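You operate a simulated robot arm through the tools that you are given. There is no shell and no other tool.

The job below is to be done with a simulated two-armed robot. You get a single attempt, and the scene is never put back.

JOB
Pick up the carton that says "spring" from the top of the tyre bench with one hand, pass it to the other hand and put it on the right end of the blue trolley. Set down upright: carton.

It is judged by the outcome, as a careful person would: the job done as asked, and still so three seconds after it is handed in. It fails if anything else is knocked over, pushed out of place, dropped, spilled or broken.

ROBOT AND FRAMES
Two 7-joint arms with two-finger parallel grippers on one trunk, on a base that moves. Base frame: it is fixed to the floor where the robot stands at the start and does not move with it; the origin is under the middle of the robot, x ahead of it, y to its left, z up. Lengths are in mm, angles in degrees, forces in N, time in s.
The left shoulder is at the start at [-82, 119, 851], the right one opposite. With the tool pointing down near the work surface each hand reaches from about 120 to 580 mm from the robot's upright axis, wherever it stands, measured 20 degrees to its own side. Places, roughly: right end of the blue trolley [-3200, -2900, 800]. Payload 3.43 kg a hand.
The tool frame of a hand sits at the grasp point between the pads (the TCP): z along the fingers, y along the line on which they close. The tips reach 30 mm beyond it. Largest opening 94 mm; finger width 28, thickness 10; the body of the gripper, 50 by 96 mm, starts 55 mm behind the TCP.
Orientation is that of the tool frame in the base frame, as a unit quaternion [x, y, z, w]. With the fingers straight down and closing along the base's y, the tool's x points along the base's -x, its y along +y and its z along -z.

CONTROLS
- The arms move only by the tool apply_moves. It takes "left_motion", "right_motion" or both (then of equal length, played together; a hand with none holds still); each is text: rows parted by semicolons, each of 7 numbers parted by spaces: the shift along the tool's x, y, z in mm, then the turn, a rotation vector about the tool's x, y, z in degrees, then the closure in counts, from 0 (fully open) to 255 (shut). In form: x y z ax ay az fingers; .... A call has 1 to 20 rows; each row is the pose to reach, as a shift and turn from the pose commanded when the call began, along the tool's axes at that moment. Each row takes 0.2 s and may step no farther than 50 mm and 8.6 degrees from the row before; otherwise, or with a gripper value out of range, the whole call is refused. Where a pose cannot be reached the arm comes as near as it can. A force on the tool above 40 N (or 10 N above the force at the start of the call, whichever is more), or a blocked arm, ends the call early, and 0.2 s more pass. Each finger travels about 153 mm/s and halts on what it meets, pressing with about 34 N; the grip force reading is that of the motor and also rises with nothing between the fingers. The clock runs only during rows and for 0.2 s after the last one: add rows that repeat a pose to give the fingers time. The reply holds the time, the measured pose of the TCP, the force on the tool along the base axes, the opening and the grip force, in the units named above and with some noise, with the torque about the TCP (base axes, N m) and any sound that the robot's microphone picked up, and new pictures: "views" is both (left out), scene, wrist or none (wrist: the cameras of the hands that moved).
- Cameras (640 x 400 px; columns grow to the right, rows downward): "scene" is now at [22.3, -30, 1551.2]; the picture's right is [-0.40, -0.92, 0.00], its down [-0.75, 0.33, -0.57] and it looks along [0.53, -0.23, -0.82] (base axes); focal length 262 px, centre (320, 200). "left" rides on the left gripper at [76, -14, -102] in its tool frame; the picture's right is [0.18, 0.98, 0.00], its down [-0.75, 0.14, -0.64] and it looks along [-0.63, 0.12, 0.77] (tool axes); focal length 243 px, centre (320, 200). "right" rides on the right gripper at [76, 14, -102] in its tool frame; the picture's right is [-0.18, 0.98, 0.00], its down [-0.75, -0.14, -0.64] and it looks along [-0.63, -0.12, 0.77] (tool axes); focal length 243 px, centre (320, 200). There is no depth. A picture from a camera that has moved, and an enlarged one, comes with that camera's place and axes in the base frame and with its lens.
- move_column(by): moves the trunk up (or, below 0, down) by that many mm; the arms and the scene camera ride with it, the base frame stays. It gives what a move gives, with no picture.
- drive_base(legs): drives the robot by 1 to 6 legs, each [ahead, left, turn to the left] in mm, mm and degrees, along the robot's own axes; the way and the turn of a leg run together, so that a leg with both is an arc; at most 1500 mm and 180 degrees a leg. The arms and the cameras ride along, it lands a little off, and it stops where it bumps. It gives what a move gives, and a new picture of the scene camera.
- head_to(pan, tilt): turns the head with the scene camera to pan (to the left, within 143 degrees either way) and tilt (down, from -29 to 69), counted from straight ahead of the robot (the tilt from the chest, where the trunk bows). It gives what a move gives, and a new picture of the scene camera.
- inspect(camera, box): a new picture of the part [left, top, right, bottom] of that camera's present view, enlarged. No time passes.
- close_job(): hands the job in; it is judged then, once.

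Places have to be worked out from the pictures, the camera data and where the tool is seen. Open the grippers and draw the arms clear of the work before you hand the job in, unless the task says otherwise.

The tools are called after "Emit:" by a JSON object that holds its "api" and its "payload". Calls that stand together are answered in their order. apply_moves: Moves the arms, as the interface text tells. Its arguments: {"type":"object","properties":{"left_motion":{"type":"string"},"right_motion":{"type":"string"},"views":{"type":"string","enum":["both","scene","wrist","none"]}},"required":[]} The other tools are called the same way: move_column (by) moves the trunk up or down; drive_base (legs) drives the base; head_to (pan, tilt) turns the head that bears the scene camera; inspect (camera, box) takes an enlarged picture of a part of a camera's view; close_job () hands the job in.

At the start:

```text
time: 0.0
left_ee_pos: [296.0, -21.8, 1096.2]
left_orientation: [0.0, 1.0, 0.001, 0.0]
left_contact_force: [-0.1, 0.4, -0.8]
left_wrist_torque: [-0.02, 0.01, 0.01]
left_opening: 93.9
left_finger_force: 0.0
right_ee_pos: [246.3, -267.6, 1140.7]
right_orientation: [0.0, 1.0, -0.001, -0.001]
right_contact_force: [0.0, -0.8, -0.3]
right_wrist_torque: [0.0, -0.01, 0.01]
right_opening: 94.1
right_finger_force: 0.1
trunk travel left (down, up): [-275.0, 60.0]
robot x, y, heading: [-0.1, -4.3, -0.0]
head pan, tilt (commanded): [-23.8, 55.0]
```

scene: 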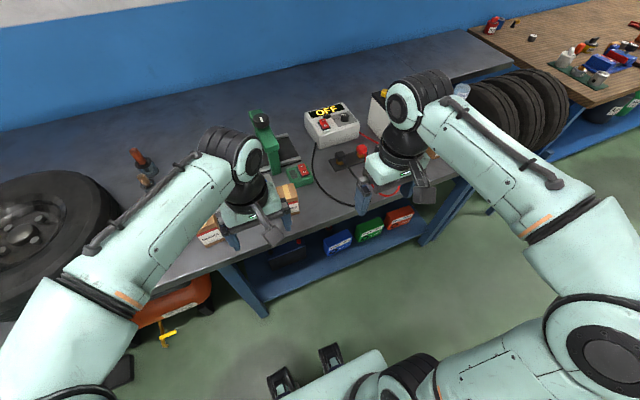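
right: 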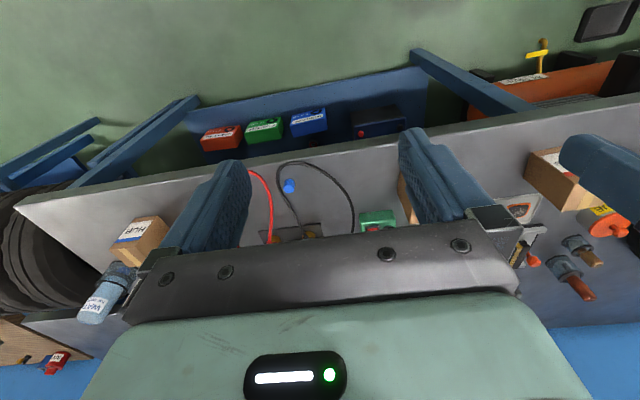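
left: 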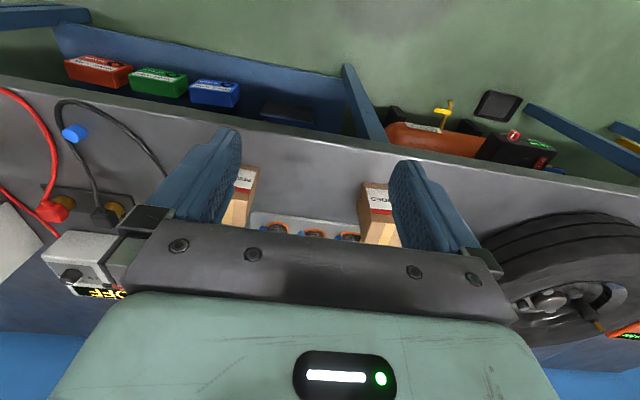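

I see a workbench ahead with tyres on it and several small cartons. I'll enlarge the views to read the carton labels.

Emit:
{"api": "inspect", "payload": {"camera": "left", "box": [180, 130, 460, 305]}}

Emit:
{"api": "inspect", "payload": {"camera": "right", "box": [60, 180, 260, 305]}}

Emit:
{"api": "inspect", "payload": {"camera": "right", "box": [440, 120, 640, 245]}}

Emit:
{"api": "inspect", "payload": {"camera": "scene", "box": [120, 80, 480, 305]}}

```text
2.29 times, centred on (320, 218) of left
camera zoom: at [221.0, -35.5, 1199.1], right [-0.18, 0.98, 0.0], down [0.75, 0.14, 0.64], along [0.63, 0.12, -0.77], focal length 555 px, centre (320, 160)
```

zoom: 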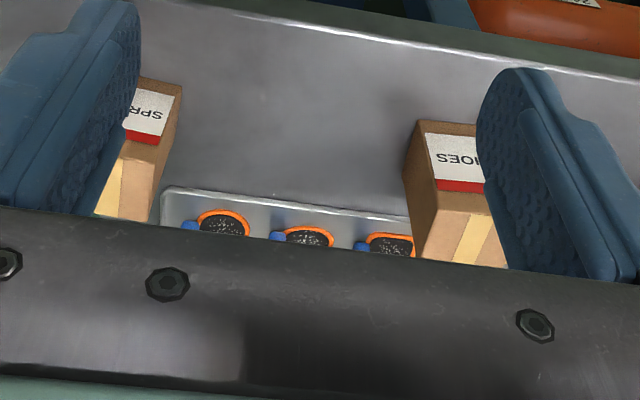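

```text
3.20 times, centred on (160, 242) of right
camera zoom: at [170.6, -252.4, 1244.1], right [0.18, 0.98, 0.0], down [0.75, -0.14, 0.64], along [0.63, -0.12, -0.77], focal length 776 px, centre (832, 64)
```

zoom: 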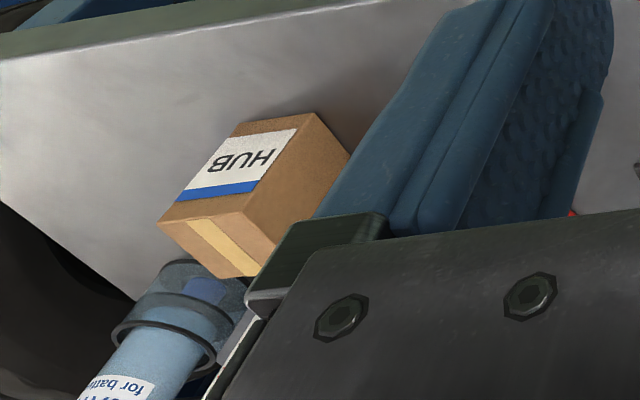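

```text
3.20 times, centred on (540, 182) of right
camera zoom: at [170.6, -252.4, 1244.1], right [0.18, 0.98, 0.0], down [0.75, -0.14, 0.64], along [0.63, -0.12, -0.77], focal length 776 px, centre (-384, 256)
```

zoom: 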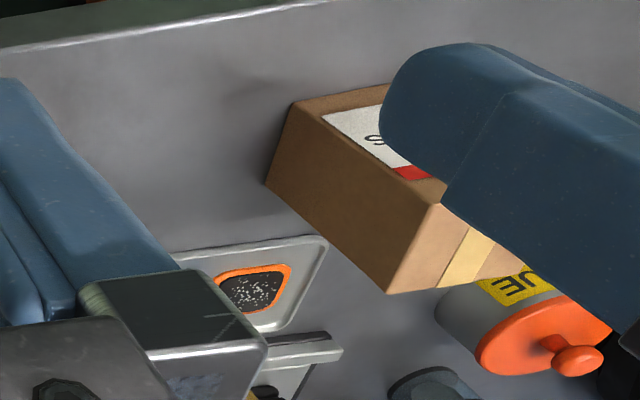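

```text
1.78 times, centred on (300, 192) of scene
camera zoom: at [22.3, -30.0, 1551.2], right [-0.4, -0.92, 0.0], down [-0.75, 0.33, -0.57], along [0.53, -0.23, -0.82], focal length 467 px, centre (356, 213)
```

zoom: 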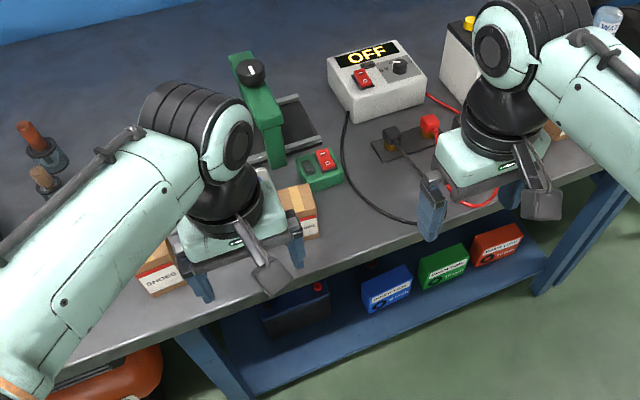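

The left-hand picture shows a carton labelled "SPR…" on the robot's-right side of the left gripper. I'll zoom in further to be sure and to measure it.

Emit:
{"api": "inspect", "payload": {"camera": "scene", "box": [240, 160, 336, 220]}}

Emit:
{"api": "inspect", "payload": {"camera": "left", "box": [200, 140, 296, 200]}}

Emit:
{"api": "inspect", "payload": {"camera": "right", "box": [330, 150, 490, 250]}}

```text
6.67 times, centred on (288, 190) of scene
camera zoom: at [22.3, -30.0, 1551.2], right [-0.4, -0.92, 0.0], down [-0.75, 0.33, -0.57], along [0.53, -0.23, -0.82], focal length 1750 px, centre (533, 267)
```

zoom: 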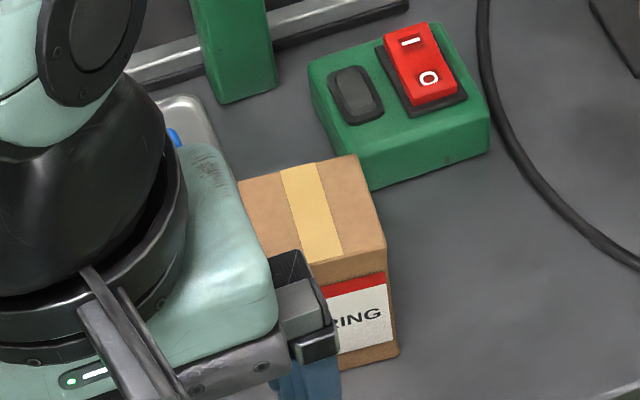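

```text
6.67 times, centred on (248, 170) of left
camera zoom: at [221.0, -35.5, 1199.1], right [-0.18, 0.98, 0.0], down [0.75, 0.14, 0.64], along [0.63, 0.12, -0.77], focal length 1618 px, centre (800, 400)
```

zoom: 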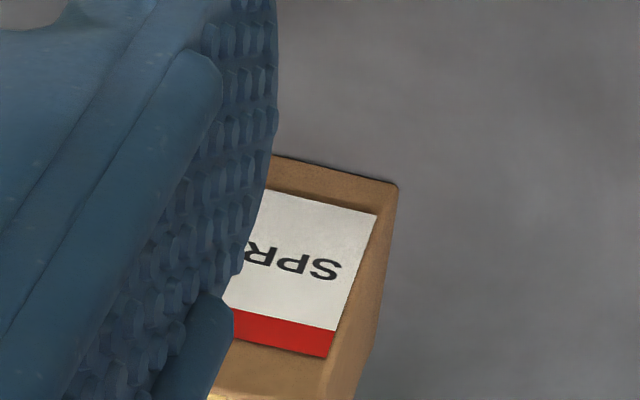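

```text
4.00 times, centred on (410, 200) of right
camera zoom: at [170.6, -252.4, 1244.1], right [0.18, 0.98, 0.0], down [0.75, -0.14, 0.64], along [0.63, -0.12, -0.77], focal length 970 px, centre (-40, 200)
```

zoom: 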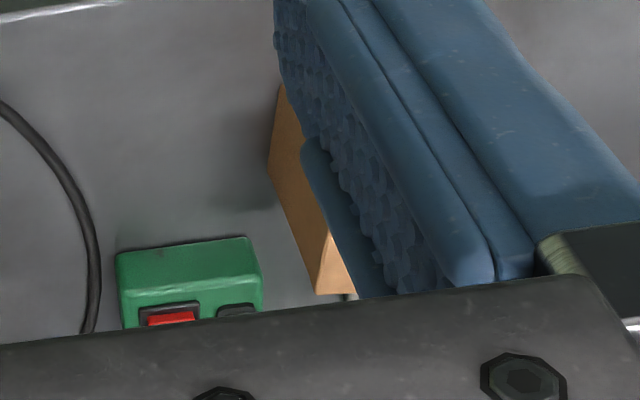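

The carton labelled "SPRING" stands just beyond and right of the left gripper, its label facing me. I'll move the left hand to the left and back a bit for an unobstructed view of it.

Emit:
{"api": "apply_moves", "payload": {"left_motion": "0 40 -20 0 0 0 0; 0 80 -40 0 0 0 0; 0 120 -40 0 0 0 0; 0 160 -40 0 0 0 0; 0 190 -40 0 0 0 0", "views": "both"}}

```text
time: 1.2
left_ee_pos: [295.5, 169.4, 1136.9]
left_orientation: [0.0, 1.0, 0.0, 0.001]
left_contact_force: [-1.4, 0.2, -0.4]
left_wrist_torque: [0.01, 0.01, -0.02]
left_opening: 94.1
left_finger_force: 0.1
right_ee_pos: [248.0, -266.8, 1140.8]
right_orientation: [0.0, 1.0, 0.0, -0.001]
right_contact_force: [0.2, 1.0, -0.7]
right_wrist_torque: [-0.04, -0.01, -0.03]
right_opening: 94.2
right_finger_force: 0.1
trunk travel left (down, up): [-275.0, 60.0]
robot x, y, heading: [3.5, -2.2, 0.3]
head pan, tilt (commanded): [-23.8, 55.0]
camera scene: at [22.2, -29.6, 1551.2], right [-0.4, -0.92, 0.0], down [-0.75, 0.33, -0.57], along [0.53, -0.23, -0.82], focal length 262 px, centre (320, 200)
camera left: at [221.0, 156.3, 1239.9], right [-0.18, 0.98, 0.0], down [0.75, 0.14, 0.64], along [0.63, 0.12, -0.77], focal length 243 px, centre (320, 200)
```

scene: 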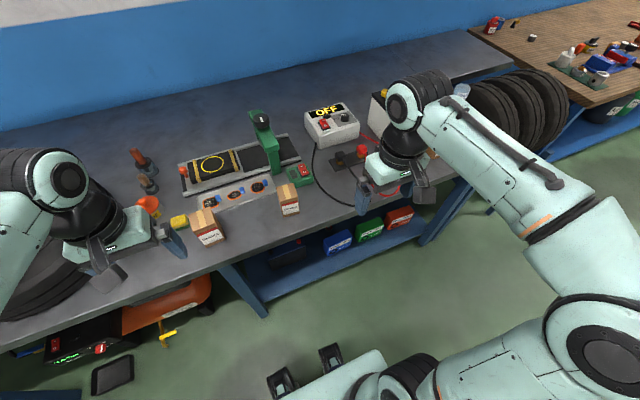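
left: 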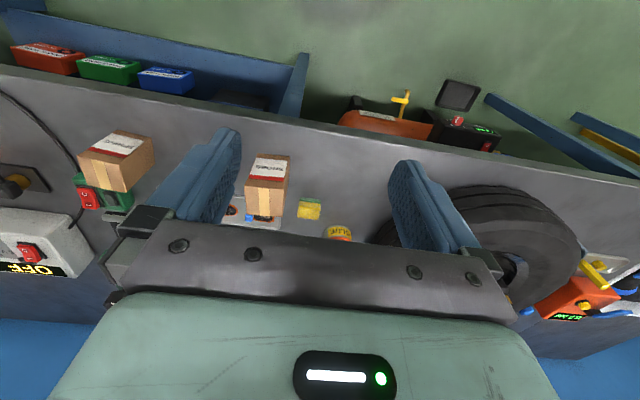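

Emit:
{"api": "inspect", "payload": {"camera": "scene", "box": [240, 160, 336, 220]}}

Emit:
{"api": "inspect", "payload": {"camera": "left", "box": [60, 110, 188, 190]}}

Emit:
{"api": "inspect", "payload": {"camera": "right", "box": [330, 150, 490, 250]}}

Emit:
{"api": "inspect", "payload": {"camera": "scene", "box": [120, 100, 360, 250]}}

```text
6.67 times, centred on (288, 190) of scene
camera zoom: at [22.2, -29.6, 1551.2], right [-0.4, -0.92, 0.0], down [-0.75, 0.33, -0.57], along [0.53, -0.23, -0.82], focal length 1750 px, centre (533, 267)
```

zoom: 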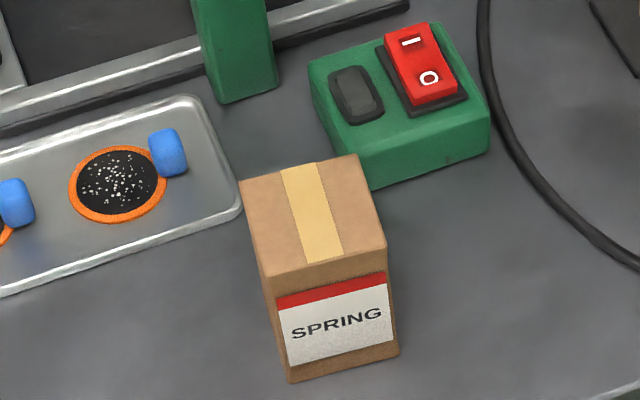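

```text
5.00 times, centred on (124, 150) of left
camera zoom: at [221.0, 156.3, 1239.9], right [-0.18, 0.98, 0.0], down [0.75, 0.14, 0.64], along [0.63, 0.12, -0.77], focal length 1213 px, centre (1300, 450)
```

zoom: 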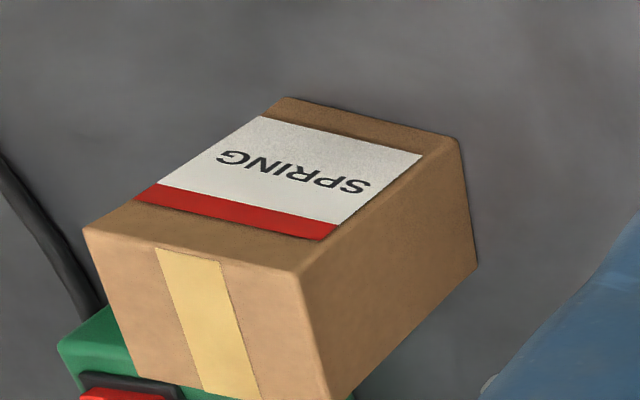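

```text
4.00 times, centred on (410, 200) of right
camera zoom: at [170.5, -252.1, 1244.2], right [0.18, 0.98, 0.0], down [0.75, -0.14, 0.64], along [0.63, -0.12, -0.77], focal length 970 px, centre (-40, 200)
```

zoom: 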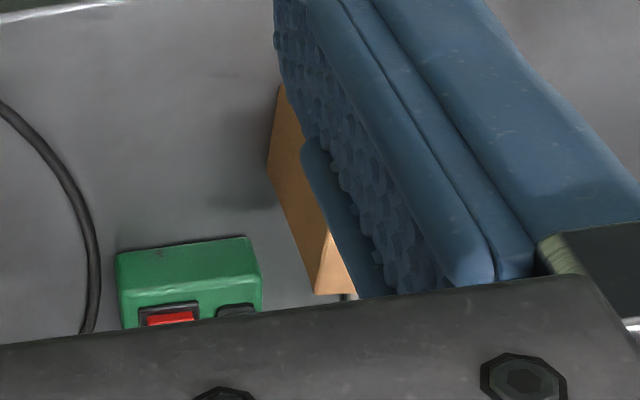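

```text
2.67 times, centred on (240, 175) of scene
camera zoom: at [22.2, -29.6, 1551.2], right [-0.4, -0.92, 0.0], down [-0.75, 0.33, -0.57], along [0.53, -0.23, -0.82], focal length 700 px, centre (533, 267)
```

zoom: 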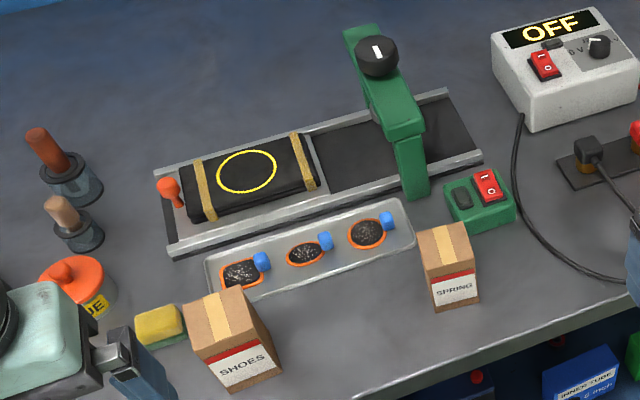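

By triangulation the SPRING carton's top centre is at about [485, -127, 932], about 53 x 53 x 90 mm, on a bench at z≈842, yawed about -5°. Now I look toward the trolley behind me on the right.

Emit:
{"api": "head_to", "payload": {"pan": -138, "tilt": 12}}

```text
time: 3.1
left_ee_pos: [296.0, 169.1, 1136.3]
left_orientation: [0.0, 1.0, 0.0, -0.001]
left_contact_force: [0.1, 0.6, -0.8]
left_wrist_torque: [0.02, -0.01, 0.02]
left_opening: 94.0
left_finger_force: 0.0
right_ee_pos: [246.1, -267.6, 1141.6]
right_orientation: [-0.001, 1.0, 0.0, 0.0]
right_contact_force: [0.2, -0.1, -1.0]
right_wrist_torque: [-0.02, 0.01, -0.02]
right_opening: 94.3
right_finger_force: 0.1
trunk travel left (down, up): [-275.0, 60.0]
robot x, y, heading: [1.6, -4.1, 0.0]
head pan, tilt (commanded): [-138.0, 12.0]
camera scene: at [-113.0, -63.3, 1616.3], right [-0.67, 0.74, 0.0], down [0.15, 0.14, -0.98], along [-0.73, -0.65, -0.21], focal length 262 px, centre (320, 200)
```

scene: 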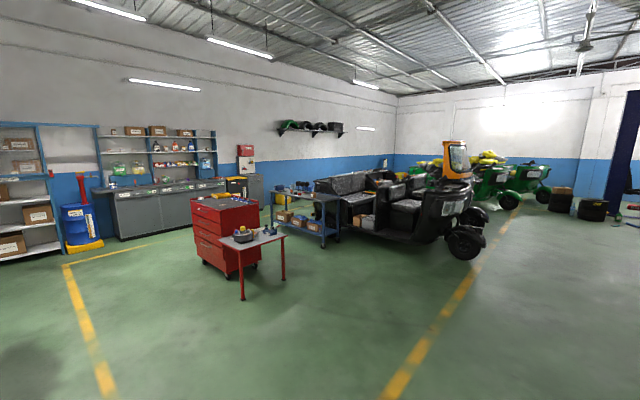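

Emit:
{"api": "inspect", "payload": {"camera": "scene", "box": [180, 150, 372, 270]}}

Emit:
{"api": "inspect", "payload": {"camera": "scene", "box": [260, 170, 356, 230]}}

```text
3.33 times, centred on (276, 210) of scene
camera zoom: at [-113.0, -63.3, 1616.3], right [-0.67, 0.74, 0.0], down [0.15, 0.14, -0.98], along [-0.73, -0.65, -0.21], focal length 875 px, centre (467, 167)
```

zoom: 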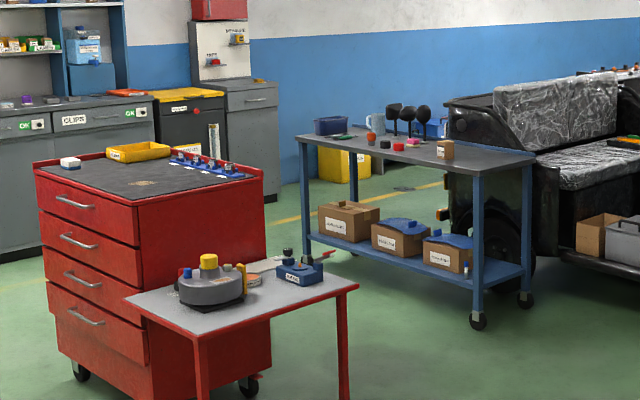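

```text
6.67 times, centred on (308, 200) of scene
camera zoom: at [-113.0, -63.3, 1616.3], right [-0.67, 0.74, 0.0], down [0.15, 0.14, -0.98], along [-0.73, -0.65, -0.21], focal length 1750 px, centre (400, 200)
```

zoom: 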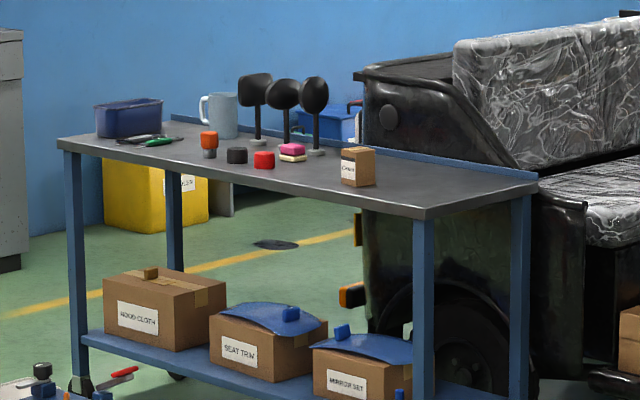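

The blue trolley is behind me: front edge near x≈-2910, right end near y≈-2510, with a free space at its right end beside another carton. I'll look back at the bench and pre-shape the right hand: pitch it forward to 30° below horizontal so the right hand can grip the lower half from the front and the left hand can later take it from above.

Emit:
{"api": "head_to", "payload": {"pan": -15, "tilt": 50}}

Emit:
{"api": "apply_moves", "payload": {"right_motion": "-10 8 10 0 -7.5 0 0; -20 16 20 0 -15 0 0; -31 25 30 0 -22.5 0 0; -42 33 40 0 -30 0 0; -52 42 50 0 -37.5 0 0; -63 50 60 0 -45 0 0; -73 58 70 0 -52.5 0 0; -84 67 80 0 -60 0 0; -84 67 80 0 -60 0 0", "views": "both"}}

```text
time: 5.2
left_ee_pos: [296.7, 168.4, 1137.2]
left_orientation: [-0.001, 1.0, 0.0, 0.0]
left_contact_force: [0.6, 0.1, 1.3]
left_wrist_torque: [0.0, -0.01, 0.03]
left_opening: 94.0
left_finger_force: 0.0
right_ee_pos: [247.0, -266.6, 1142.0]
right_orientation: [0.0, 1.0, 0.0, 0.0]
right_contact_force: [-0.1, -0.2, -0.2]
right_wrist_torque: [0.01, -0.03, -0.01]
right_opening: 94.0
right_finger_force: 0.1
trunk travel left (down, up): [-275.0, 60.0]
robot x, y, heading: [-0.8, 2.4, -0.3]
head pan, tilt (commanded): [-15.0, 50.0]
camera scene: at [30.7, -20.9, 1557.7], right [-0.26, -0.97, 0.0], down [-0.74, 0.2, -0.64], along [0.62, -0.17, -0.77], focal length 262 px, centre (320, 200)
```

scene: 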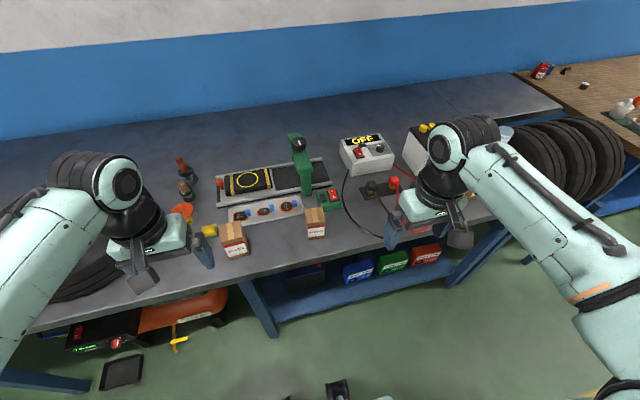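

```text
time: 7.2
left_ee_pos: [297.5, 169.1, 1137.1]
left_orientation: [0.0, 1.0, 0.001, 0.0]
left_contact_force: [1.0, 0.9, 0.2]
left_wrist_torque: [0.0, -0.01, 0.02]
left_opening: 94.3
left_finger_force: 0.0
right_ee_pos: [330.1, -200.2, 1060.3]
right_orientation: [0.001, 0.866, 0.0, 0.499]
right_contact_force: [0.2, 0.0, 0.4]
right_wrist_torque: [0.03, -0.03, 0.03]
right_opening: 94.1
right_finger_force: 0.0
trunk travel left (down, up): [-275.0, 60.0]
robot x, y, heading: [-1.4, -0.4, 0.3]
head pan, tilt (commanded): [-15.0, 50.0]
camera scene: at [30.3, -21.8, 1557.7], right [-0.26, -0.97, 0.0], down [-0.74, 0.2, -0.64], along [0.62, -0.17, -0.77], focal length 262 px, centre (320, 200)
camera right: at [203.2, -185.4, 1046.3], right [0.09, 0.98, 0.16], down [-0.18, -0.14, 0.97], along [0.98, -0.12, 0.16], focal length 243 px, centre (320, 200)
```

scene: 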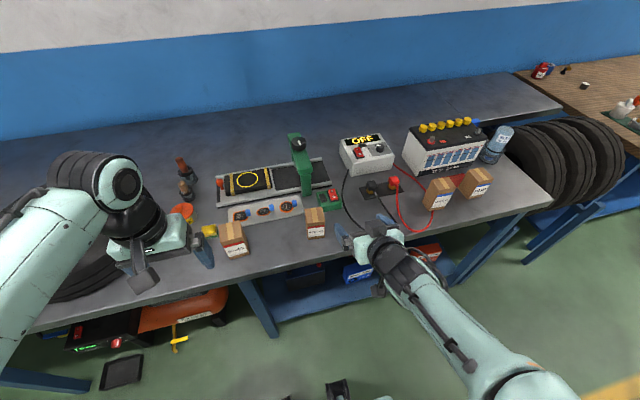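
right: 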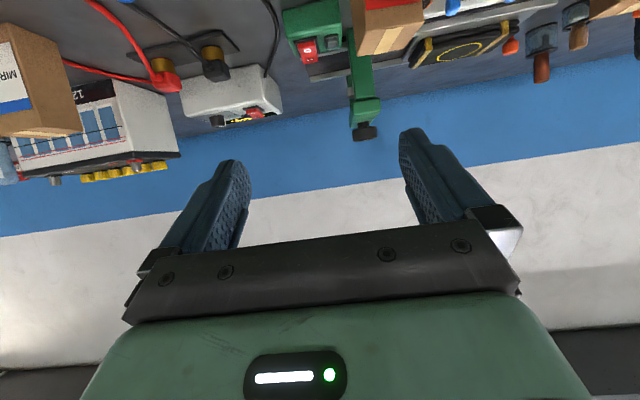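

The right hand is now pitched 30° below horizontal and the carton is in clear view. I'll bring it to a pre-grasp point 120 mm back along the approach, at about [374, -116, 940], with a -5.5° yaw to match the carton.

Emit:
{"api": "apply_moves", "payload": {"right_motion": "16 17 20 0.95 0 0.55 0; 33 34 39 1.9 0 1.1 0; 49 50 59 2.86 0 1.65 0; 66 67 78 3.8 0 2.2 0; 82 84 98 4.76 0 2.75 0; 82 84 98 4.76 0 2.75 0", "views": "both"}}

Emit:
{"api": "inspect", "payload": {"camera": "scene", "box": [260, 180, 388, 260]}}

Emit:
{"api": "inspect", "payload": {"camera": "right", "box": [160, 0, 480, 200]}}

```text
time: 8.6
left_ee_pos: [296.4, 168.8, 1137.1]
left_orientation: [0.0, 1.0, 0.0, 0.0]
left_contact_force: [0.3, -0.2, -1.9]
left_wrist_torque: [0.0, 0.0, 0.0]
left_opening: 94.1
left_finger_force: 0.0
right_ee_pos: [374.7, -117.1, 939.4]
right_orientation: [0.041, 0.865, -0.023, 0.5]
right_contact_force: [0.6, -0.2, -0.2]
right_wrist_torque: [0.02, 0.0, 0.0]
right_opening: 94.1
right_finger_force: 0.0
trunk travel left (down, up): [-275.0, 60.0]
robot x, y, heading: [-0.0, 0.8, -0.2]
head pan, tilt (commanded): [-15.0, 50.0]
camera scene: at [30.4, -21.3, 1557.7], right [-0.26, -0.97, 0.0], down [-0.74, 0.2, -0.64], along [0.62, -0.17, -0.77], focal length 262 px, centre (320, 200)
camera right: at [250.1, -90.8, 925.8], right [0.19, 0.97, 0.16], down [-0.19, -0.12, 0.97], along [0.96, -0.21, 0.16], focal length 243 px, centre (320, 200)
```

scene: 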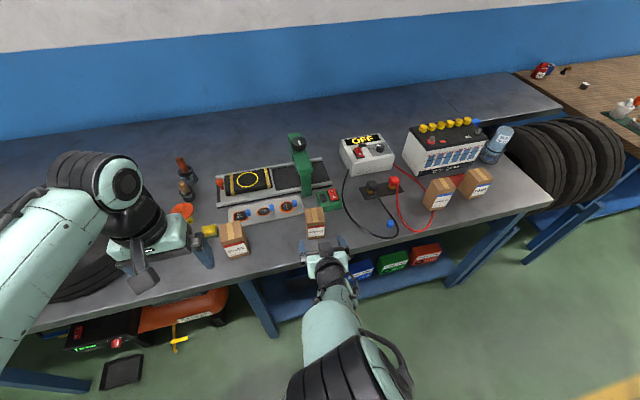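
right: 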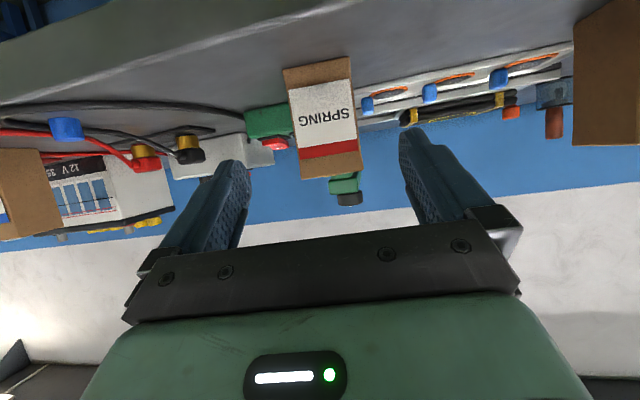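

```text
5.00 times, centred on (324, 220) of scene
camera zoom: at [30.4, -21.3, 1557.7], right [-0.26, -0.97, 0.0], down [-0.74, 0.2, -0.64], along [0.62, -0.17, -0.77], focal length 1312 px, centre (300, 100)
```

zoom: 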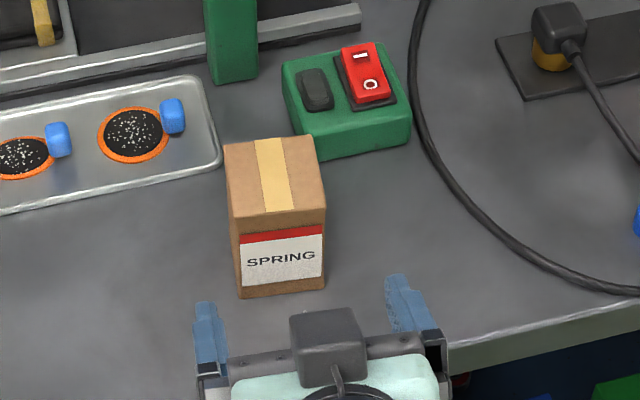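

```text
2.00 times, centred on (320, 100) of right
camera zoom: at [250.1, -90.8, 925.8], right [0.19, 0.97, 0.16], down [-0.19, -0.12, 0.97], along [0.96, -0.21, 0.16], focal length 485 px, centre (320, 400)
```

zoom: 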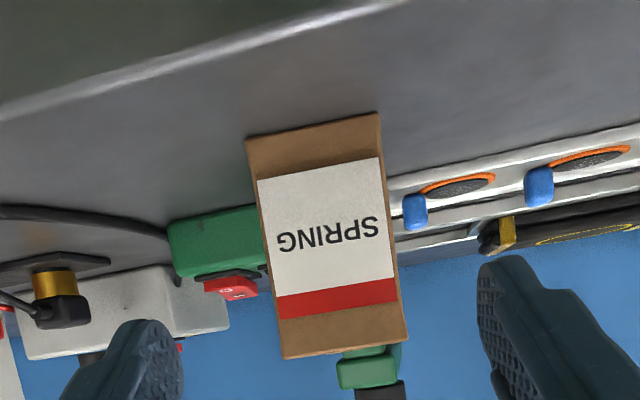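

The carton sits centred between the open fingers, within about 3 mm, label facing me. I advance 120 mm along the approach with the fingers open.

Emit:
{"api": "apply_moves", "payload": {"right_motion": "0 0 30 0 0 0 0; 0 1 60 0 0 0 0; 0 1 90 0 0 0 0; 0 1 118 0 0 0 0; 0 1 118 0 0 0 0", "views": "both"}}

Emit:
{"api": "inspect", "payload": {"camera": "scene", "box": [260, 180, 388, 260]}}

```text
time: 9.8
left_ee_pos: [296.1, 170.0, 1137.1]
left_orientation: [0.0, 1.0, 0.0, -0.001]
left_contact_force: [-0.4, 0.7, -0.2]
left_wrist_torque: [0.01, -0.01, 0.0]
left_opening: 94.2
left_finger_force: 0.1
right_ee_pos: [475.8, -126.4, 881.4]
right_orientation: [0.042, 0.865, -0.024, 0.499]
right_contact_force: [0.2, -0.1, 0.1]
right_wrist_torque: [-0.02, 0.04, 0.0]
right_opening: 94.3
right_finger_force: 0.1
trunk travel left (down, up): [-275.0, 60.0]
robot x, y, heading: [0.6, 1.5, 0.2]
head pan, tilt (commanded): [-15.0, 50.0]
camera scene: at [30.2, -20.9, 1557.7], right [-0.26, -0.97, 0.0], down [-0.74, 0.2, -0.64], along [0.62, -0.17, -0.77], focal length 262 px, centre (320, 200)
camera right: at [351.5, -99.8, 868.2], right [0.19, 0.97, 0.16], down [-0.19, -0.12, 0.97], along [0.96, -0.21, 0.16], focal length 243 px, centre (320, 200)
```

scene: 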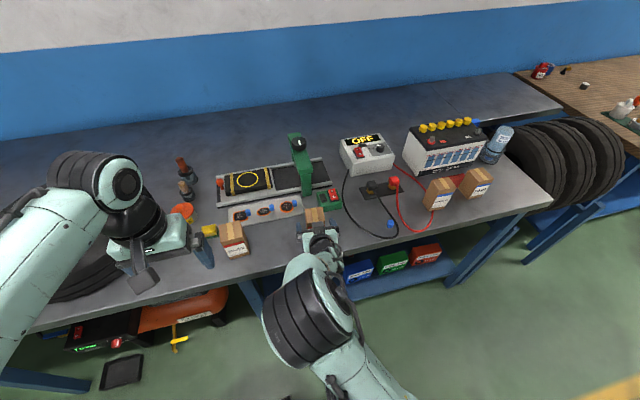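
right: 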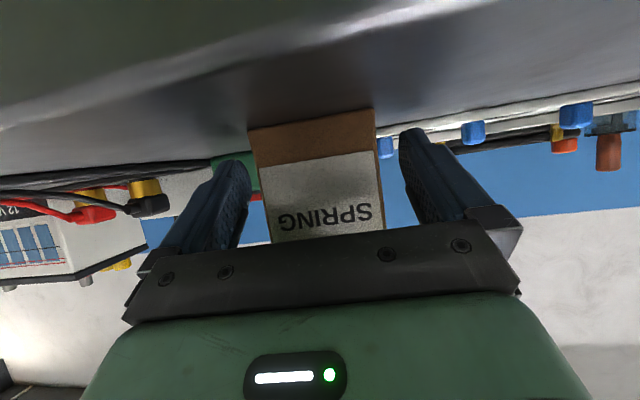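

```text
5.00 times, centred on (324, 220) of scene
camera zoom: at [30.2, -20.9, 1557.7], right [-0.26, -0.97, 0.0], down [-0.74, 0.2, -0.64], along [0.62, -0.17, -0.77], focal length 1312 px, centre (300, 100)
```

zoom: 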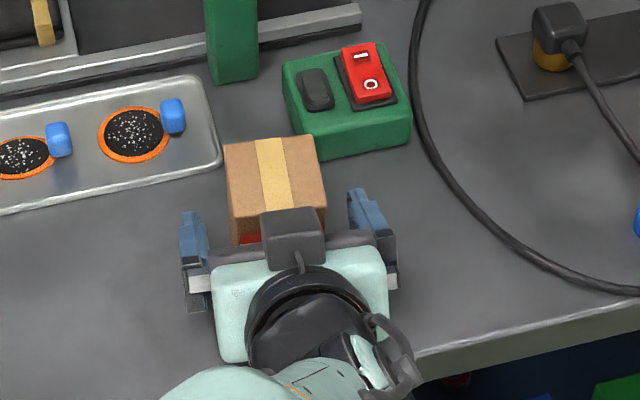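

The fingers straddle the carton's lower half. I notice a grey block on top of the hand; I'll enlarge it before closing.

Emit:
{"api": "inspect", "payload": {"camera": "scene", "box": [284, 195, 364, 245]}}

Emit:
{"api": "inspect", "payload": {"camera": "scene", "box": [100, 220, 220, 295]}}

Emit:
{"api": "inspect", "payload": {"camera": "left", "box": [0, 80, 320, 280]}}

```text
8.00 times, centred on (324, 220) of scene
camera zoom: at [30.2, -20.9, 1557.7], right [-0.26, -0.97, 0.0], down [-0.74, 0.2, -0.64], along [0.62, -0.17, -0.77], focal length 2100 px, centre (288, 40)
```

zoom: 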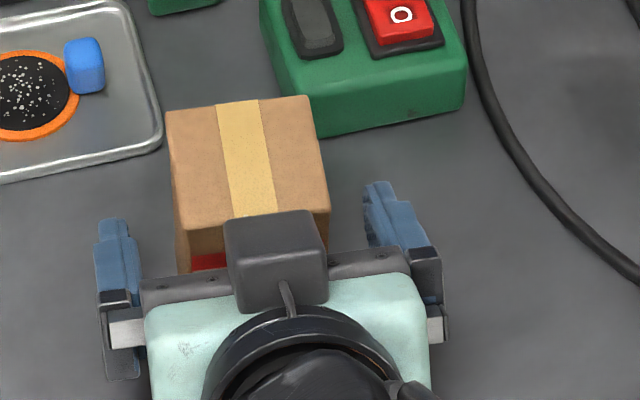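

```text
5.33 times, centred on (160, 258) of scene
camera zoom: at [30.2, -20.9, 1557.7], right [-0.26, -0.97, 0.0], down [-0.74, 0.2, -0.64], along [0.62, -0.17, -0.77], focal length 1400 px, centre (1173, -107)
```

zoom: 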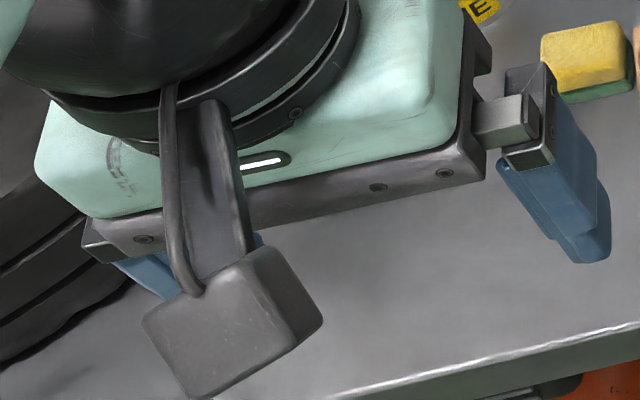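

```text
2.00 times, centred on (160, 180) of left
camera zoom: at [220.8, 155.6, 1240.0], right [-0.18, 0.98, 0.0], down [0.75, 0.14, 0.64], along [0.63, 0.12, -0.77], focal length 485 px, centre (640, 240)
```

zoom: 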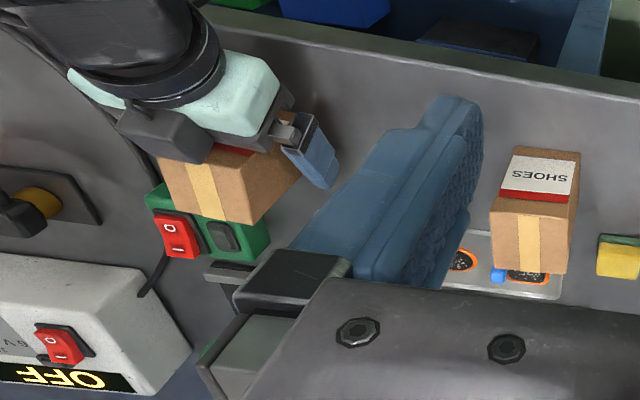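

A grey block (the camera mount's twin) sits above the palm on the upper side of the right hand. I need to know where it is relative to the carton's top for the hand-over, so I zoom from the left camera.

Emit:
{"api": "inspect", "payload": {"camera": "left", "box": [40, 110, 168, 190]}}

```text
5.00 times, centred on (104, 150) of left
camera zoom: at [220.8, 155.6, 1240.0], right [-0.18, 0.98, 0.0], down [0.75, 0.14, 0.64], along [0.63, 0.12, -0.77], focal length 1213 px, centre (1400, 450)
```

zoom: 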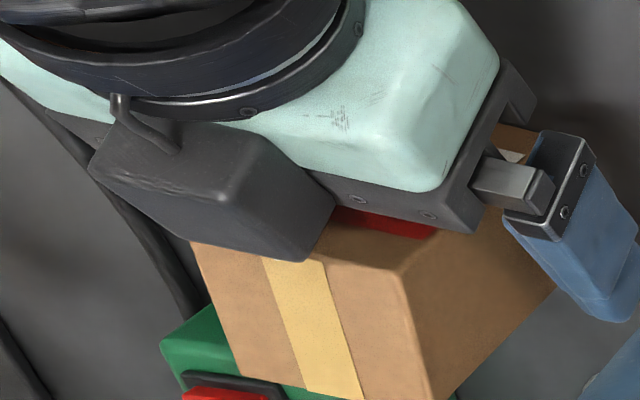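

The block's front corner is at about [449, -110, 950], flush with the palm and in front of the carton, so a left-hand grasp from above will clear it. Now I close the right fingers on the carton's lower half.

Emit:
{"api": "apply_moves", "payload": {"right_motion": "0 0 0 0 0 0 60; 0 0 0 0 0 0 110; 0 0 0 0 0 0 170; 0 0 0 0 0 0 170; 0 0 0 0 0 0 170", "views": "both"}}

Emit:
{"api": "inspect", "payload": {"camera": "scene", "box": [284, 195, 364, 245]}}

```text
time: 11.0
left_ee_pos: [297.0, 169.4, 1136.8]
left_orientation: [0.0, 1.0, 0.0, 0.001]
left_contact_force: [0.2, -0.5, 0.0]
left_wrist_torque: [-0.02, -0.02, 0.0]
left_opening: 94.0
left_finger_force: 0.1
right_ee_pos: [475.8, -126.4, 884.1]
right_orientation: [0.042, 0.865, -0.024, 0.499]
right_contact_force: [0.1, 0.8, 0.0]
right_wrist_torque: [-0.04, -0.07, 0.02]
right_opening: 59.2
right_finger_force: 34.1
trunk travel left (down, up): [-275.0, 60.0]
robot x, y, heading: [1.2, 0.5, -0.0]
head pan, tilt (commanded): [-15.0, 50.0]
camera scene: at [30.7, -20.7, 1557.7], right [-0.26, -0.97, 0.0], down [-0.74, 0.2, -0.64], along [0.62, -0.17, -0.77], focal length 262 px, centre (320, 200)
camera right: at [351.6, -99.8, 868.4], right [0.19, 0.97, 0.16], down [-0.19, -0.12, 0.97], along [0.96, -0.21, 0.16], focal length 243 px, centre (320, 200)
```

scene: 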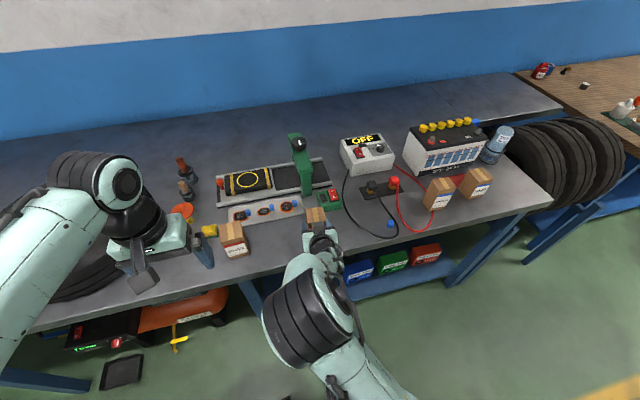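
right: 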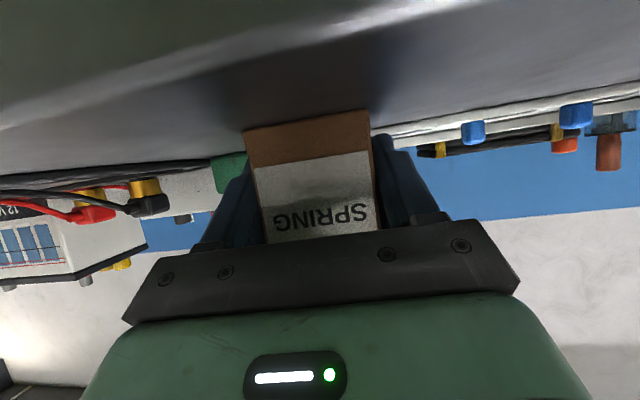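

```text
8.00 times, centred on (324, 220) of scene
camera zoom: at [30.7, -20.7, 1557.7], right [-0.26, -0.97, 0.0], down [-0.74, 0.2, -0.64], along [0.62, -0.17, -0.77], focal length 2100 px, centre (288, 40)
```

zoom: 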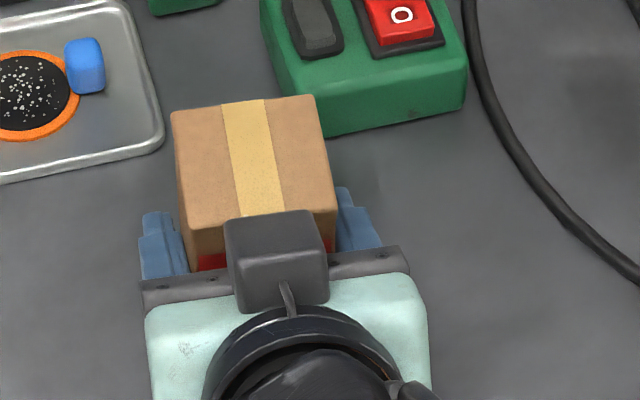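

The right gripper holds the carton (opening 59 mm, 34 N). I lift it straight up slowly, 100 mm.

Emit:
{"api": "apply_moves", "payload": {"right_motion": "-8.6 0 -5 0 0 0 170; -21.6 0 -12.5 0 0 0 170; -43 0 -25 0 0 0 170; -65 0 -37.5 0 0 0 170; -86.5 0 -50 0 0 0 170; -86.5 0 -50 0 0 0 170", "views": "both"}}

Emit:
{"api": "inspect", "payload": {"camera": "scene", "box": [260, 170, 388, 250]}}

Emit:
{"api": "inspect", "payload": {"camera": "left", "box": [40, 110, 200, 210]}}

```text
time: 12.4
left_ee_pos: [298.2, 169.2, 1138.6]
left_orientation: [0.0, 1.0, 0.001, 0.001]
left_contact_force: [0.3, 0.4, 0.0]
left_wrist_torque: [0.01, 0.0, -0.03]
left_opening: 94.2
left_finger_force: 0.1
right_ee_pos: [475.7, -125.7, 983.1]
right_orientation: [0.041, 0.865, -0.024, 0.499]
right_contact_force: [0.0, -0.9, -2.9]
right_wrist_torque: [-0.01, -0.02, 0.0]
right_opening: 59.2
right_finger_force: 34.3
trunk travel left (down, up): [-275.0, 60.0]
robot x, y, heading: [-2.3, 0.5, 0.2]
head pan, tilt (commanded): [-15.0, 50.0]
camera scene: at [31.2, -20.8, 1557.7], right [-0.26, -0.97, 0.0], down [-0.74, 0.2, -0.64], along [0.62, -0.17, -0.77], focal length 262 px, centre (320, 200)
camera right: at [350.8, -98.3, 969.4], right [0.19, 0.97, 0.16], down [-0.19, -0.12, 0.97], along [0.96, -0.21, 0.16], focal length 243 px, centre (320, 200)
```

scene: 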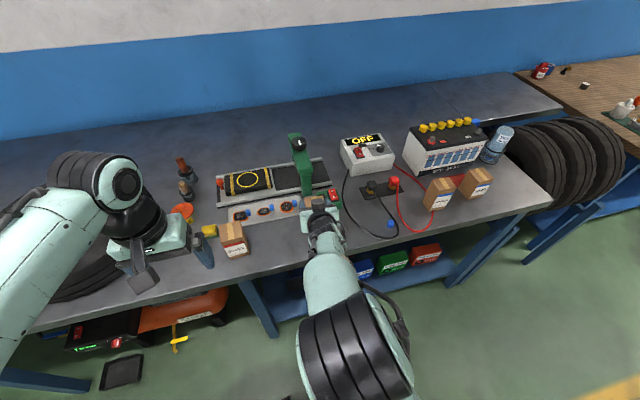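
right: 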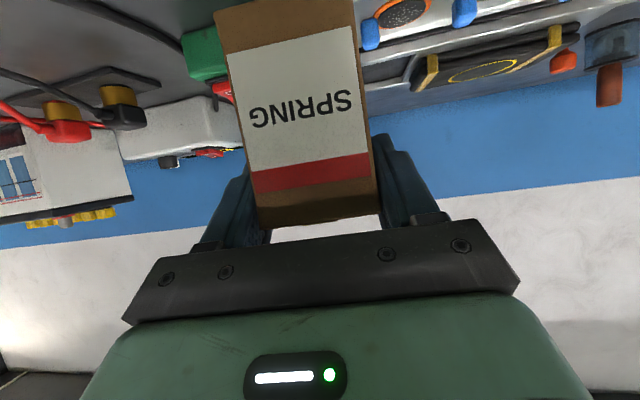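

```text
5.00 times, centred on (324, 210) of scene
camera zoom: at [31.2, -20.8, 1557.7], right [-0.26, -0.97, 0.0], down [-0.74, 0.2, -0.64], along [0.62, -0.17, -0.77], focal length 1312 px, centre (300, 150)
```

zoom: 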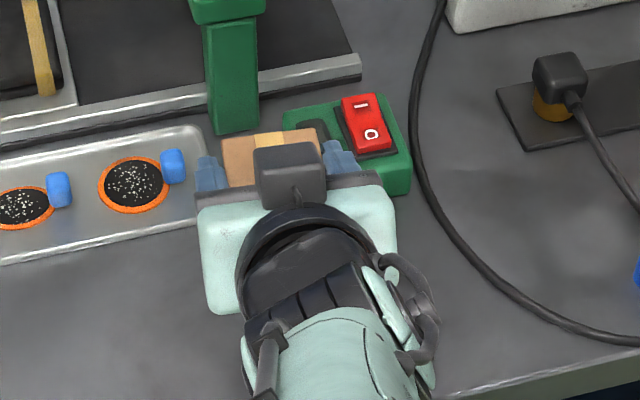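

```text
4.00 times, centred on (120, 160) of left
camera zoom: at [221.6, 155.7, 1239.9], right [-0.18, 0.98, 0.0], down [0.75, 0.14, 0.64], along [0.63, 0.12, -0.77], focal length 970 px, centre (1120, 360)
```

zoom: 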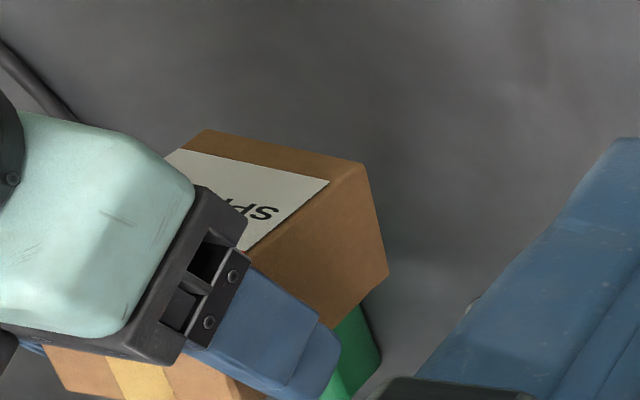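

The lift worked, but the wrist picture shows the carton sits lower in the fingers than before: its top is now only ~13 mm above the TCP, so it slipped about 35 mm while staying upright. I'll hold still briefly to see if it is still slipping, with firmer closure.

Emit:
{"api": "apply_moves", "payload": {"right_motion": "0 0 0 0 0 0 255; 0 0 0 0 0 0 255; 0 0 0 0 0 0 255", "views": "wrist"}}

Emit:
{"api": "inspect", "payload": {"camera": "left", "box": [40, 110, 200, 210]}}

```text
time: 13.2
left_ee_pos: [296.2, 168.2, 1137.1]
left_orientation: [-0.001, 1.0, 0.001, 0.0]
left_contact_force: [-0.5, 0.0, -0.2]
left_wrist_torque: [0.01, -0.01, 0.0]
left_opening: 94.0
left_finger_force: 0.0
right_ee_pos: [476.8, -125.1, 982.9]
right_orientation: [0.042, 0.865, -0.024, 0.499]
right_contact_force: [0.5, 0.0, -3.0]
right_wrist_torque: [0.04, 0.01, 0.0]
right_opening: 59.1
right_finger_force: 34.0
trunk travel left (down, up): [-275.0, 60.0]
robot x, y, heading: [-2.4, -1.0, 0.1]
head pan, tilt (commanded): [-15.0, 50.0]
camera right: at [350.7, -98.3, 969.1], right [0.19, 0.97, 0.16], down [-0.19, -0.12, 0.97], along [0.96, -0.21, 0.16], focal length 243 px, centre (320, 200)
```

right: 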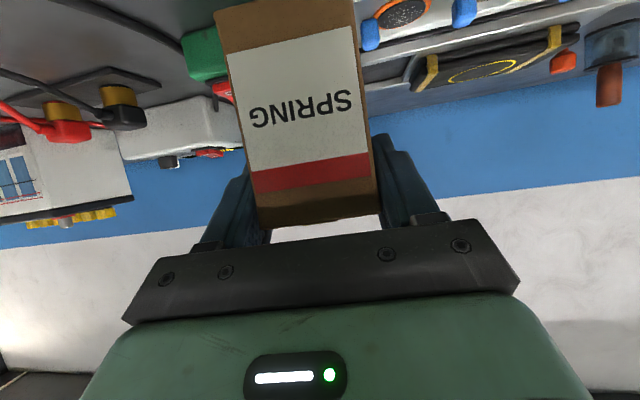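

```text
4.00 times, centred on (120, 160) of left
camera zoom: at [221.4, 155.6, 1239.9], right [-0.18, 0.98, 0.0], down [0.75, 0.14, 0.64], along [0.63, 0.12, -0.77], focal length 970 px, centre (1120, 360)
```

zoom: 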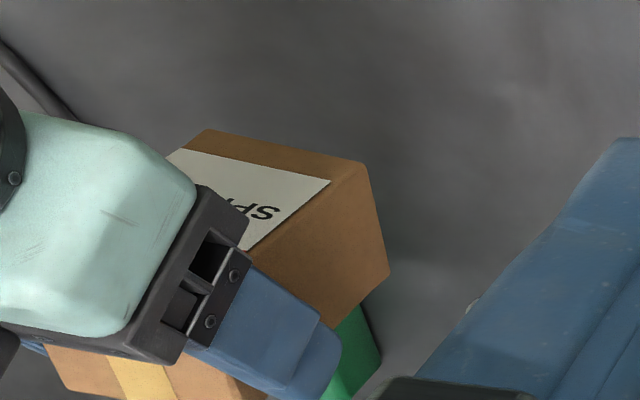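

It is stable now, held near its top, but that leaves no room for the left hand from above. I'll lower it back to the bench (bottom is ~60 mm above it) to regrip lower.

Emit:
{"api": "apply_moves", "payload": {"right_motion": "13 0 7.5 0 0 0 255; 26 0 15 0 0 0 255; 39 0 22.5 0 0 0 255; 45 0 26 0 0 0 255; 45 0 26 0 0 0 255", "views": "both"}}

Emit:
{"api": "inspect", "payload": {"camera": "right", "box": [160, 0, 480, 200]}}

Emit:
{"api": "inspect", "payload": {"camera": "left", "box": [40, 100, 200, 200]}}

```text
time: 14.4
left_ee_pos: [296.4, 168.2, 1137.0]
left_orientation: [0.0, 1.0, 0.0, 0.0]
left_contact_force: [-0.3, 0.0, -0.2]
left_wrist_torque: [0.0, 0.02, 0.03]
left_opening: 94.1
left_finger_force: 0.2
right_ee_pos: [477.0, -125.1, 929.6]
right_orientation: [0.042, 0.865, -0.024, 0.499]
right_contact_force: [-0.5, -0.5, -2.8]
right_wrist_torque: [0.0, 0.01, 0.0]
right_opening: 59.2
right_finger_force: 34.2
trunk travel left (down, up): [-275.0, 60.0]
robot x, y, heading: [1.0, -4.6, 0.1]
head pan, tilt (commanded): [-15.0, 50.0]
camera scene: at [30.9, -20.9, 1557.7], right [-0.26, -0.97, 0.0], down [-0.74, 0.2, -0.64], along [0.62, -0.17, -0.77], focal length 262 px, centre (320, 200)
camera right: at [351.9, -97.5, 915.5], right [0.19, 0.97, 0.16], down [-0.19, -0.12, 0.97], along [0.96, -0.21, 0.16], focal length 243 px, centre (320, 200)
```

scene: 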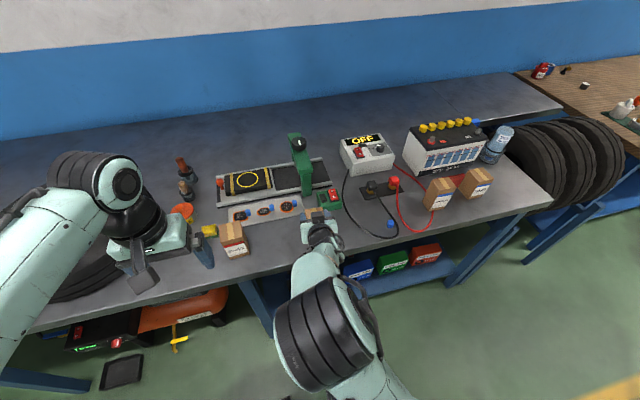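
right: 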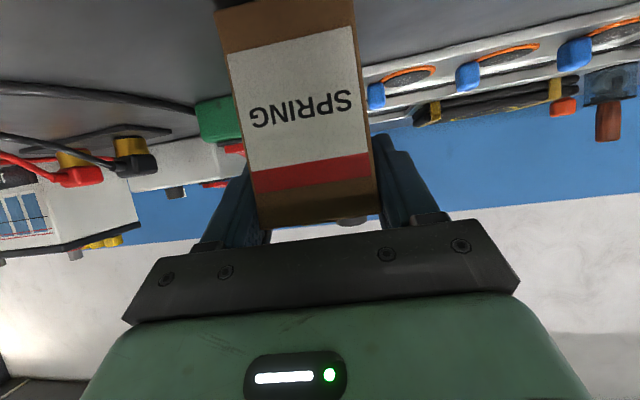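

```text
2.00 times, centred on (320, 100) of right
camera zoom: at [351.9, -97.5, 915.5], right [0.19, 0.97, 0.16], down [-0.19, -0.12, 0.97], along [0.96, -0.21, 0.16], focal length 485 px, centre (320, 400)
```

zoom: 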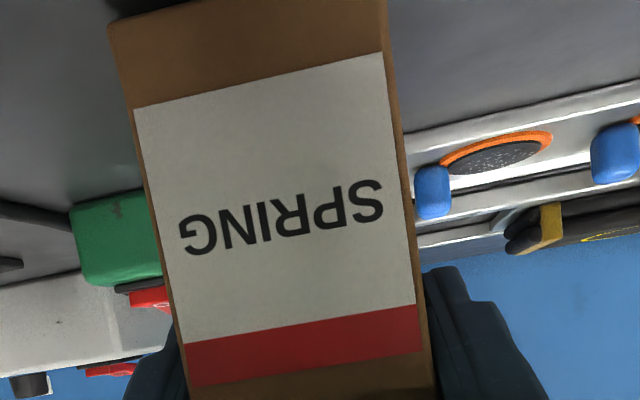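

```text
4.00 times, centred on (120, 150) of left
camera zoom: at [221.4, 155.6, 1240.0], right [-0.18, 0.98, 0.0], down [0.75, 0.14, 0.64], along [0.63, 0.12, -0.77], focal length 970 px, centre (1120, 400)
```

zoom: 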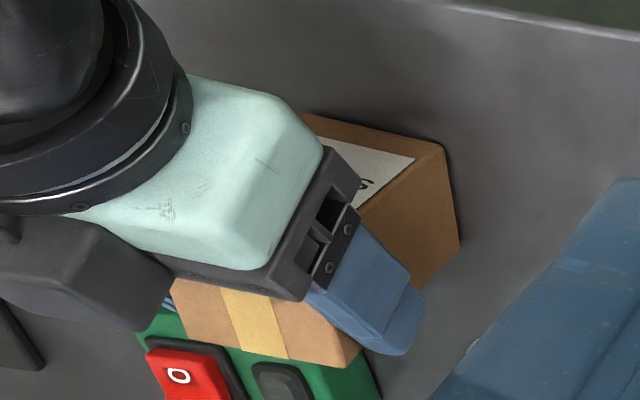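

The carton's bottom is now about 5–7 mm above the bench. I lower in small steps until the weight comes off the hand.

Emit:
{"api": "apply_moves", "payload": {"right_motion": "1.7 0 1 0 0 0 255; 3.5 0 2 0 0 0 255; 3.5 0 2 0 0 0 255", "views": "none"}}

Emit:
{"api": "apply_moves", "payload": {"right_motion": "0.9 0 0.5 0 0 0 255; 1.7 0 1 0 0 0 255; 1.7 0 1 0 0 0 255", "views": "none"}}

```text
time: 15.2
left_ee_pos: [296.7, 169.3, 1136.8]
left_orientation: [0.0, 1.0, 0.0, 0.001]
left_contact_force: [0.5, 0.0, 0.9]
left_wrist_torque: [-0.03, -0.02, -0.03]
left_opening: 94.1
left_finger_force: 0.1
right_ee_pos: [476.7, -125.1, 928.2]
right_orientation: [0.042, 0.864, -0.023, 0.502]
right_contact_force: [-2.6, -0.2, 14.1]
right_wrist_torque: [0.35, 0.57, 0.03]
right_opening: 59.2
right_finger_force: 34.4
trunk travel left (down, up): [-275.0, 60.0]
robot x, y, heading: [2.2, -2.7, 0.1]
head pan, tilt (commanded): [-15.0, 50.0]
```

```text
time: 16.0
left_ee_pos: [294.9, 169.4, 1137.0]
left_orientation: [0.0, 1.0, 0.0, 0.0]
left_contact_force: [-0.3, -0.8, -0.4]
left_wrist_torque: [-0.01, 0.02, 0.02]
left_opening: 93.8
left_finger_force: 0.1
right_ee_pos: [476.5, -125.0, 926.7]
right_orientation: [0.042, 0.864, -0.023, 0.502]
right_contact_force: [3.0, -3.1, 28.3]
right_wrist_torque: [-0.06, 0.07, -0.01]
right_opening: 59.6
right_finger_force: 33.7
trunk travel left (down, up): [-275.0, 60.0]
robot x, y, heading: [-1.4, 1.2, 0.0]
head pan, tilt (commanded): [-15.0, 50.0]
```

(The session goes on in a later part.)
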